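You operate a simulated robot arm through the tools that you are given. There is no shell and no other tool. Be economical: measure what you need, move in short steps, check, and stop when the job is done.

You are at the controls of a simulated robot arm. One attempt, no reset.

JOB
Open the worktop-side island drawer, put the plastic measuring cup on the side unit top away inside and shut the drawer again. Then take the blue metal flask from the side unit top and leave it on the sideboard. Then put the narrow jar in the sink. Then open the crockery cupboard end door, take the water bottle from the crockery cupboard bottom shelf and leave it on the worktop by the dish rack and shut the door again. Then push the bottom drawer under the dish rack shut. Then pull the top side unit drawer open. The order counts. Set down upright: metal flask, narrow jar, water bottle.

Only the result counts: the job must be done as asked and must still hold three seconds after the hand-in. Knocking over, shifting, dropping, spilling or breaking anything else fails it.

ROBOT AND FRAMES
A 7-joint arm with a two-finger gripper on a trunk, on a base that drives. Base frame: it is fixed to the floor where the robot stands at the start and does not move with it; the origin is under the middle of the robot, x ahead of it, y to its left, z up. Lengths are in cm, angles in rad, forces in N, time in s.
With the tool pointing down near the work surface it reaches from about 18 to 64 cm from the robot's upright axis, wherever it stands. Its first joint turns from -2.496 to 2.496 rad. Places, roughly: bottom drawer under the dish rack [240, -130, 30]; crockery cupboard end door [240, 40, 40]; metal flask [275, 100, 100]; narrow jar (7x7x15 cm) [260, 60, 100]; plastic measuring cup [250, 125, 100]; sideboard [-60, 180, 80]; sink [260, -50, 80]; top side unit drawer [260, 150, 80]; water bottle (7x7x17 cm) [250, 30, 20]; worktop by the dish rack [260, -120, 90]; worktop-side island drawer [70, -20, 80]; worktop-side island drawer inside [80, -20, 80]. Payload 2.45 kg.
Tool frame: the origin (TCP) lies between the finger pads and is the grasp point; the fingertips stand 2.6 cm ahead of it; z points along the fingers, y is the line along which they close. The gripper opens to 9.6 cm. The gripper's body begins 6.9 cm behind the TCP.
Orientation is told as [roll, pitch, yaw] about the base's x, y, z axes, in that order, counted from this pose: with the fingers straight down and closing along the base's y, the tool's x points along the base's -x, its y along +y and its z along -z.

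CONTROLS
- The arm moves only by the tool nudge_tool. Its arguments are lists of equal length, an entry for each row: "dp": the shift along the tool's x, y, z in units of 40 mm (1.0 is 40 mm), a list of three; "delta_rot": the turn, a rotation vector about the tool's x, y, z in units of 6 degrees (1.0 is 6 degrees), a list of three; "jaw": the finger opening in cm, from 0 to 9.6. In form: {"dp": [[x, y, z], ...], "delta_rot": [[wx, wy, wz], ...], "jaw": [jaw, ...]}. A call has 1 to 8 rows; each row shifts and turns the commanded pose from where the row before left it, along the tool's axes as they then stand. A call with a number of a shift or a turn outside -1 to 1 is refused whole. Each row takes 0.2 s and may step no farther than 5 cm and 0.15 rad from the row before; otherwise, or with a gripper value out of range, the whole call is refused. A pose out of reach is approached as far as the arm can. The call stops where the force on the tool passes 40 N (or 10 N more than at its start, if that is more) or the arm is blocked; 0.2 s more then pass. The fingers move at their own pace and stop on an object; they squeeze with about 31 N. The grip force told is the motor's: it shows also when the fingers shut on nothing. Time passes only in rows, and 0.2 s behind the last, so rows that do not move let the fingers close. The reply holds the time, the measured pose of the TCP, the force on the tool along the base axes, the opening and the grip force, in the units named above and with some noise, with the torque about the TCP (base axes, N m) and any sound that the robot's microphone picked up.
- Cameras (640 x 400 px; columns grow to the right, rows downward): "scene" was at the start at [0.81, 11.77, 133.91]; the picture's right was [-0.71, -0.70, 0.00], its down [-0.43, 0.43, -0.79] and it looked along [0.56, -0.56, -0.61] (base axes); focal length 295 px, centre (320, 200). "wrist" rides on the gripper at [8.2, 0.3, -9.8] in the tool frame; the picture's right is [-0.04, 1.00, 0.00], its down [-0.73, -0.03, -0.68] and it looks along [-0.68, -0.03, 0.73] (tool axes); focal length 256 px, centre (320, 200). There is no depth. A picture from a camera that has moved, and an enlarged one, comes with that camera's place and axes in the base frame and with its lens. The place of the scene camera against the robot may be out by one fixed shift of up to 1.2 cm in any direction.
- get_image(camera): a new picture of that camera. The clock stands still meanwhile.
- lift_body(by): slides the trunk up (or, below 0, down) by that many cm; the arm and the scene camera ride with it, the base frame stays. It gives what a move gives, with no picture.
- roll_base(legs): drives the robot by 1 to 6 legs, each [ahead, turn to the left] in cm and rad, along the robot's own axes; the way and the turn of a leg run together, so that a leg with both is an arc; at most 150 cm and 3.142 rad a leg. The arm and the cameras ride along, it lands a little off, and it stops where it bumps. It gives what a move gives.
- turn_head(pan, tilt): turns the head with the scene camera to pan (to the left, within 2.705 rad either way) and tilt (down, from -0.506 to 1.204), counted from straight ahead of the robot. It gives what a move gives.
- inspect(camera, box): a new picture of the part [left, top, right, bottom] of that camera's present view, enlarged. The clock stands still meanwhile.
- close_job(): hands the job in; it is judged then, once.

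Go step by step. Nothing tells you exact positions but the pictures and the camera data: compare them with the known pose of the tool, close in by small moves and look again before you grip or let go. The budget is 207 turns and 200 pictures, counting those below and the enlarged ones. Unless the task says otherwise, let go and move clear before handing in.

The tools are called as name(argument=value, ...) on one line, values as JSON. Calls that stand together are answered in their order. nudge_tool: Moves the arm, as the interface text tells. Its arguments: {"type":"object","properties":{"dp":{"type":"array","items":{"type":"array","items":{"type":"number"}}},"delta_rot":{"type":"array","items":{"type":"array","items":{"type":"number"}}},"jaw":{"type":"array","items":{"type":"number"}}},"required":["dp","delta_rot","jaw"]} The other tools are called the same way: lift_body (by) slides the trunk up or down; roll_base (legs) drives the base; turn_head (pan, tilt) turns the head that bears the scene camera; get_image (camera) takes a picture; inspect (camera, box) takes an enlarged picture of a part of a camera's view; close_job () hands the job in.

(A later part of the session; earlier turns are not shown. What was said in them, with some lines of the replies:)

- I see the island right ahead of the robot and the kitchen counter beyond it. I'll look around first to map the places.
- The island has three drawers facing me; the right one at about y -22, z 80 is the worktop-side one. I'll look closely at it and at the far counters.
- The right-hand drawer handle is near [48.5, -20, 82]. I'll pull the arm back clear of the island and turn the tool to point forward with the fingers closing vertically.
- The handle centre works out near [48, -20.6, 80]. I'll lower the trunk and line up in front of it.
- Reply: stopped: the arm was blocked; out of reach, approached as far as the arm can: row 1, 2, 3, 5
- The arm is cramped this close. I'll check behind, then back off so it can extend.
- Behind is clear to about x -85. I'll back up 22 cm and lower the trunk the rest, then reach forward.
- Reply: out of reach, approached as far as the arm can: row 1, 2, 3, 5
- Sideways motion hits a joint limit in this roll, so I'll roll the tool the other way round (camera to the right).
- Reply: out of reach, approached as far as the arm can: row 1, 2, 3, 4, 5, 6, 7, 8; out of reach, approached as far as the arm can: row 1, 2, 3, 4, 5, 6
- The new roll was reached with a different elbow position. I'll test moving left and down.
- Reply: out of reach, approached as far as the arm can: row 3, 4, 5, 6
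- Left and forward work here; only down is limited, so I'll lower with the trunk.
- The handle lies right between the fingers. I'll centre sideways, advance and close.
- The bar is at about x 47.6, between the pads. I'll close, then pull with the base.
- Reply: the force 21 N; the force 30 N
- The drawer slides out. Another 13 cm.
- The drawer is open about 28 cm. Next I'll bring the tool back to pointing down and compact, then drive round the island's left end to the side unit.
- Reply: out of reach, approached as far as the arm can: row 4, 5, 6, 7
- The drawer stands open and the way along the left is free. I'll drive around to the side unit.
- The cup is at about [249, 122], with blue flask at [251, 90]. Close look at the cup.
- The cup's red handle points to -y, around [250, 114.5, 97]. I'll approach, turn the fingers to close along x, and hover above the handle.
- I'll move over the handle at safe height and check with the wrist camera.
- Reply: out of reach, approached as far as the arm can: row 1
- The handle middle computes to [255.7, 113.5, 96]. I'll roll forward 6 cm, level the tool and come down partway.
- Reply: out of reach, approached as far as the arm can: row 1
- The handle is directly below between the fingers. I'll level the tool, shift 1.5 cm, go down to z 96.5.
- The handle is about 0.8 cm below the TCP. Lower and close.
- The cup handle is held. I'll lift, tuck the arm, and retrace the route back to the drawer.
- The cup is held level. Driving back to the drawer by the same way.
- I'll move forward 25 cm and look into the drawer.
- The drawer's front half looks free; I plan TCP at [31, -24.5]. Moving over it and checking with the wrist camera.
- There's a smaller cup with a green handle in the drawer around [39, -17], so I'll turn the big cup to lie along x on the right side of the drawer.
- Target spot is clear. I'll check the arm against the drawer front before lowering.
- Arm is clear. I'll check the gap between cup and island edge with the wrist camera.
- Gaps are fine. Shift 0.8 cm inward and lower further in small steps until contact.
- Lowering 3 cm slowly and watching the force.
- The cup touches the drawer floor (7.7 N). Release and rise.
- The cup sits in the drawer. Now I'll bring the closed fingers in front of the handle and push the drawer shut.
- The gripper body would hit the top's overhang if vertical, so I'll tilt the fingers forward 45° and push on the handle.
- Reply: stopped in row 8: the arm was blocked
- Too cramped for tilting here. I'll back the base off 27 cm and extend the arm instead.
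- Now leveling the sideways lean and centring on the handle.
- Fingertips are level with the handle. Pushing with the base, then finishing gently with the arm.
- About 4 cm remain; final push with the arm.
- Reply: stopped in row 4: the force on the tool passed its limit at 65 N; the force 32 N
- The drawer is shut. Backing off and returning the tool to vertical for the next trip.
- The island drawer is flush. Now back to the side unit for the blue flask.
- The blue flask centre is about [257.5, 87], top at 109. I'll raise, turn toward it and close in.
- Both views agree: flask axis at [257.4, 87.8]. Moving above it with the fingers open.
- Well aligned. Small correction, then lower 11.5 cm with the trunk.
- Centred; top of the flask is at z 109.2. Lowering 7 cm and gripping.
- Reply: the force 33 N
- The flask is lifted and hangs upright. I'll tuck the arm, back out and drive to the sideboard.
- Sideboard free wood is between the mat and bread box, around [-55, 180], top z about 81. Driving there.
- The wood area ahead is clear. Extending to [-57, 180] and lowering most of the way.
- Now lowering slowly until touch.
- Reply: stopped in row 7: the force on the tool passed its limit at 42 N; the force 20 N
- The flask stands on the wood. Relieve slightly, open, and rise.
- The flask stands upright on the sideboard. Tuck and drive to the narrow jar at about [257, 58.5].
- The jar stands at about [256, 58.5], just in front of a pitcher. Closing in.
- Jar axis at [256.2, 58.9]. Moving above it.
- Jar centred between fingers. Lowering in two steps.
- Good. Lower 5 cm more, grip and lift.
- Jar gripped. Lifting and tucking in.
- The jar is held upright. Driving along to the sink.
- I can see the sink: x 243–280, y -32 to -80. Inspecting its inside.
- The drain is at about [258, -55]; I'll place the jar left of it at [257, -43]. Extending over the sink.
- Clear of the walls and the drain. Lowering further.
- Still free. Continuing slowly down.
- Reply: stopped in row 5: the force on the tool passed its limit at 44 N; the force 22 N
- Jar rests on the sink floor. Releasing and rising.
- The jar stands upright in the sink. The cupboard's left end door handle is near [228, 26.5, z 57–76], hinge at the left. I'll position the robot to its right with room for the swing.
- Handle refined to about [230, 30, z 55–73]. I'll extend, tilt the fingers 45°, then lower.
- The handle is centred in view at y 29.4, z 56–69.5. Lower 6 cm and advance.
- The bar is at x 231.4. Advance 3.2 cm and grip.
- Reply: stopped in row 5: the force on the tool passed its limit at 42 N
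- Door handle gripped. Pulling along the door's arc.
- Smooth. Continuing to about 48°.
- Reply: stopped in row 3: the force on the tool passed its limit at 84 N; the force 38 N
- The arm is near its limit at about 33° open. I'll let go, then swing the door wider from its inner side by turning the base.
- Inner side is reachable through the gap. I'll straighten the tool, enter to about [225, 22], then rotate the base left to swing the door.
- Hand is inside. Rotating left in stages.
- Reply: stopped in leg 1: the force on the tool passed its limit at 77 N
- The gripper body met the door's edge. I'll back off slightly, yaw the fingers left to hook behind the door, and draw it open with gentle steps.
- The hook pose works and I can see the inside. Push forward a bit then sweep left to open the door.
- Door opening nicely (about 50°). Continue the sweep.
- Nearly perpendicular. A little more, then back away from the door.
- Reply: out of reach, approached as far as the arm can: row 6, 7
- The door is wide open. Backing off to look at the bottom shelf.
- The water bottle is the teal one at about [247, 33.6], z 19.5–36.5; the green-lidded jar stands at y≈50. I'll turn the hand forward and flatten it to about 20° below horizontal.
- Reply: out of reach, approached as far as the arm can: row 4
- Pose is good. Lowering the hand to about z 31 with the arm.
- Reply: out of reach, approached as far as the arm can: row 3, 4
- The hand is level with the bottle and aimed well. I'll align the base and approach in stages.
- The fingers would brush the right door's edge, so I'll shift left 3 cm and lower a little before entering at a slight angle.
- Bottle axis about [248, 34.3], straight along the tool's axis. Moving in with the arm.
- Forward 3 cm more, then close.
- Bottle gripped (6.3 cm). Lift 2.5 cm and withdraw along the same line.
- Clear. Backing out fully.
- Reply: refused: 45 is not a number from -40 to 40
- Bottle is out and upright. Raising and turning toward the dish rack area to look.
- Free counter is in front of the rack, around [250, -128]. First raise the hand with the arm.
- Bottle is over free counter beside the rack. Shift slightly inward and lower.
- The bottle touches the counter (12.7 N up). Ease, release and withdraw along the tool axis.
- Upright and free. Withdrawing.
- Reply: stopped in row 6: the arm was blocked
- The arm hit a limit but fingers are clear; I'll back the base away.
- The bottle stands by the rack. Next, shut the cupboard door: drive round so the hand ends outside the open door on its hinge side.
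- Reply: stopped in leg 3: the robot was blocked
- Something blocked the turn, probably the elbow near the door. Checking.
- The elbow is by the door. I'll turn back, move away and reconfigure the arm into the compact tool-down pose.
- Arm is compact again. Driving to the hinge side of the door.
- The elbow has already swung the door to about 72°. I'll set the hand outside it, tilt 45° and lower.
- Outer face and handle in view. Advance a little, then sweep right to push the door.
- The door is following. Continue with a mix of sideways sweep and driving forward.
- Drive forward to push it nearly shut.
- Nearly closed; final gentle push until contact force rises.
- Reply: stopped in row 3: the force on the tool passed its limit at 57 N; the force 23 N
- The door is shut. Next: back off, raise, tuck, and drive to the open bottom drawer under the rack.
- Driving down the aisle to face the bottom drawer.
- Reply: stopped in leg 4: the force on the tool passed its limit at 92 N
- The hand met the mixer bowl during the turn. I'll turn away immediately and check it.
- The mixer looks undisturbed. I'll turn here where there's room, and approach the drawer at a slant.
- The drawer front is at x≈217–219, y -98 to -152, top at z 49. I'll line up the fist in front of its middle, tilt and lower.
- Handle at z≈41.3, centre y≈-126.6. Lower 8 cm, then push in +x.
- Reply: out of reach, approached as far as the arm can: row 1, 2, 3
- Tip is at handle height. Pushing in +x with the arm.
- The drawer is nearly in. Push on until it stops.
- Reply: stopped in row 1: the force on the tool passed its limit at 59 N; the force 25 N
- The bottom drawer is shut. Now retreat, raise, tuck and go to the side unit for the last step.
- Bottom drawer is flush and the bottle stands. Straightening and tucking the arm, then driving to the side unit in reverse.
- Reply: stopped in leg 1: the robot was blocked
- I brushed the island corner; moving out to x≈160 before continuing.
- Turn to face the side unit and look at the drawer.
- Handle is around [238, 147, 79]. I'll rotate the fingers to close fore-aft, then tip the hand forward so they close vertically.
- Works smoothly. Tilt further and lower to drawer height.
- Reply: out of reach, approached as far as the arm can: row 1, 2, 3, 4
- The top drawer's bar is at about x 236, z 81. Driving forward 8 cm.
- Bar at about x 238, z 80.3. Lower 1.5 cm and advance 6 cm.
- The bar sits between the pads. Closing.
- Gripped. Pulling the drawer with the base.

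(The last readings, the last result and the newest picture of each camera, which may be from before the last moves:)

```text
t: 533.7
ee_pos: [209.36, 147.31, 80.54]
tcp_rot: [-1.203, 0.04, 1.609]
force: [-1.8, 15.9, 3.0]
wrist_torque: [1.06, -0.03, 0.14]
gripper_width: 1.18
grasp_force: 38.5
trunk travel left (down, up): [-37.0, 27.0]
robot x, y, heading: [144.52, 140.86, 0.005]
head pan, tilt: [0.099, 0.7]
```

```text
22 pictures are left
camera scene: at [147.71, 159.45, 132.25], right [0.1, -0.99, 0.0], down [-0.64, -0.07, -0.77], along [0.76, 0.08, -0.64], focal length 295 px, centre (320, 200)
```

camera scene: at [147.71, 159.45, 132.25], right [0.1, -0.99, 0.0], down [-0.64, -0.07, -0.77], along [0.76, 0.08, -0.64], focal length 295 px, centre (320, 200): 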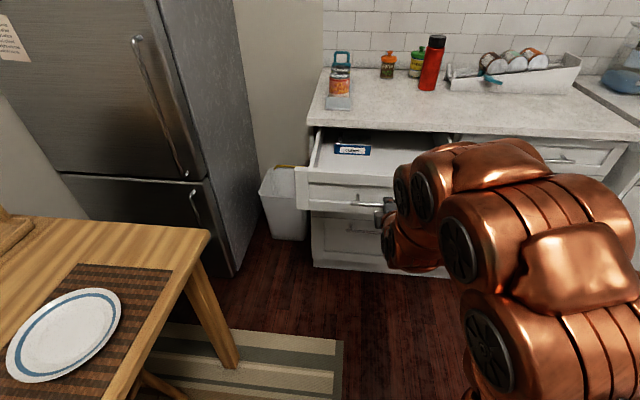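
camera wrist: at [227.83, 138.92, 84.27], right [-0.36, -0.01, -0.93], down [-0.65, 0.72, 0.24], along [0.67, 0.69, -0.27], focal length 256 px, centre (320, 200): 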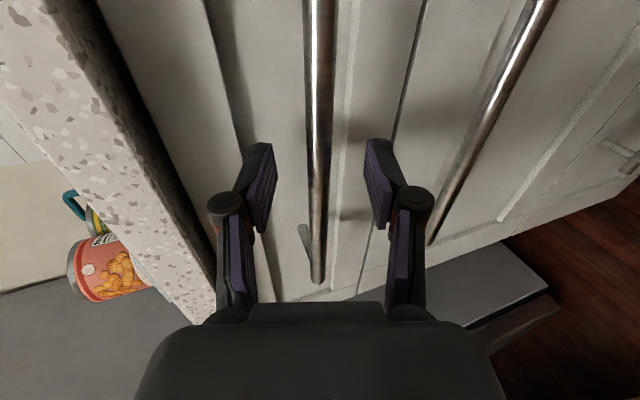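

The top side unit drawer is open about 28 cm. Release the handle and back away.

nudge_tool(dp=[[0, 0, 0], [0, 0, 0], [0, 0, 0]], delta_rot=[[0, 0, 0], [0, 0, 0], [0, 0, 0]], jaw=[5, 5, 5])

roll_base(legs=[[-18, 0]])

get_image(camera="scene")

turn_head(pan=-0.75, tilt=0.55)

get_image(camera="scene")

turn_head(pan=2.5, tilt=0.35)

get_image(camera="scene")

```text
t: 534.5
ee_pos: [209.33, 147.22, 80.52]
tcp_rot: [-1.204, 0.04, 1.609]
force: [0.5, -0.9, 0.2]
wrist_torque: [0.02, 0.0, -0.03]
gripper_width: 5.02
grasp_force: 0.0
trunk travel left (down, up): [-37.0, 27.0]
robot x, y, heading: [144.66, 140.58, 0.003]
head pan, tilt: [0.099, 0.7]
```

```text
t: 536.0
ee_pos: [191.2, 147.21, 80.5]
tcp_rot: [-1.205, 0.04, 1.609]
force: [0.5, 0.8, -0.8]
wrist_torque: [0.01, 0.04, 0.01]
gripper_width: 5.01
grasp_force: 0.1
trunk travel left (down, up): [-37.0, 27.0]
robot x, y, heading: [126.71, 140.47, 0.0]
head pan, tilt: [0.099, 0.7]
```

```text
21 pictures are left
camera scene: at [129.62, 159.32, 132.26], right [0.1, -0.99, 0.0], down [-0.64, -0.07, -0.76], along [0.76, 0.08, -0.64], focal length 295 px, centre (320, 200)
```

scene: 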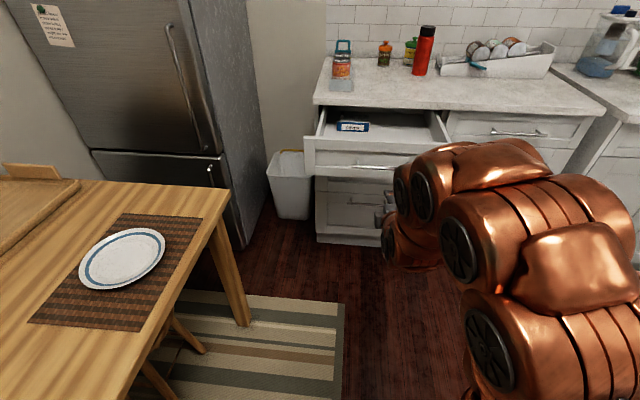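

```text
t: 537.2
ee_pos: [191.12, 147.13, 80.45]
tcp_rot: [-1.203, 0.041, 1.607]
force: [-0.2, 0.2, 0.0]
wrist_torque: [0.03, -0.01, 0.01]
gripper_width: 5.0
grasp_force: 0.0
trunk travel left (down, up): [-37.0, 27.0]
robot x, y, heading: [126.69, 140.06, 0.001]
head pan, tilt: [-0.75, 0.55]
```

```text
20 pictures are left
camera scene: at [127.76, 152.35, 133.57], right [-0.68, -0.73, 0.0], down [-0.38, 0.36, -0.85], along [0.63, -0.58, -0.52], focal length 295 px, centre (320, 200)
```

scene: 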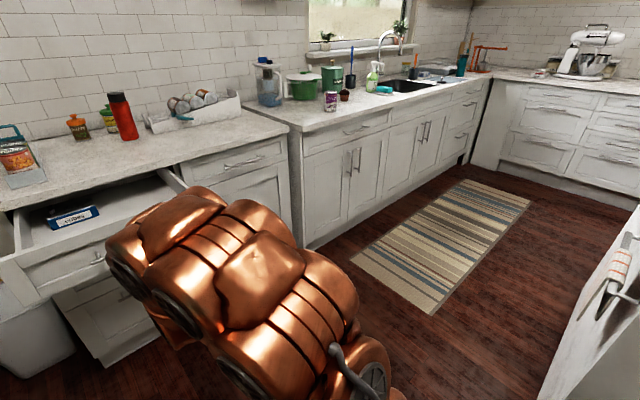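

```text
t: 540.0
ee_pos: [191.16, 147.14, 80.57]
tcp_rot: [-1.203, 0.04, 1.609]
force: [0.2, -1.1, 0.4]
wrist_torque: [-0.05, -0.03, 0.01]
gripper_width: 5.0
grasp_force: 0.0
trunk travel left (down, up): [-37.0, 27.0]
robot x, y, heading: [126.34, 140.39, -0.001]
head pan, tilt: [2.499, 0.351]
```

```text
19 pictures are left
camera scene: at [113.71, 164.03, 135.4], right [0.6, 0.8, 0.0], down [0.28, -0.21, -0.94], along [-0.75, 0.56, -0.34], focal length 295 px, centre (320, 200)
```

scene: 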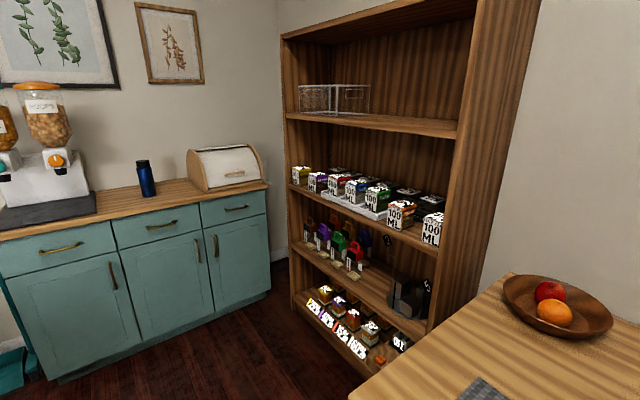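

All steps look done: the flask stands on the sideboard, the jar is in the sink, the bottle is by the rack, the cupboard door and bottom drawer are shut, and the top side unit drawer is open. Handing in.

close_job()

```text
The job is handed in.
```

I carried out all six steps in order and handed the job in; no verdict has come back yet. One thing could count against it: while turning near the dish rack, the hand struck the stand mixer's bowl at 92 N. In the pictures afterwards the mixer looked undisturbed, but I could not rule out a shift of a centimetre or so. Earlier, the base also brushed the island corner.

- **Measuring cup:** it is inside the worktop-side island drawer, and the drawer is shut.
- **Blue metal flask:** it stands upright on the sideboard.
- **Narrow jar:** it stands upright in the sink, clear of the drain.
- **Water bottle:** it stands upright on the worktop in front of the dish rack, and the crockery cupboard end door is shut again.
- **Bottom drawer under the dish rack:** it is pushed fully shut.
- **Top side unit drawer:** it is open about 28 cm, and the hand has let go and moved clear.
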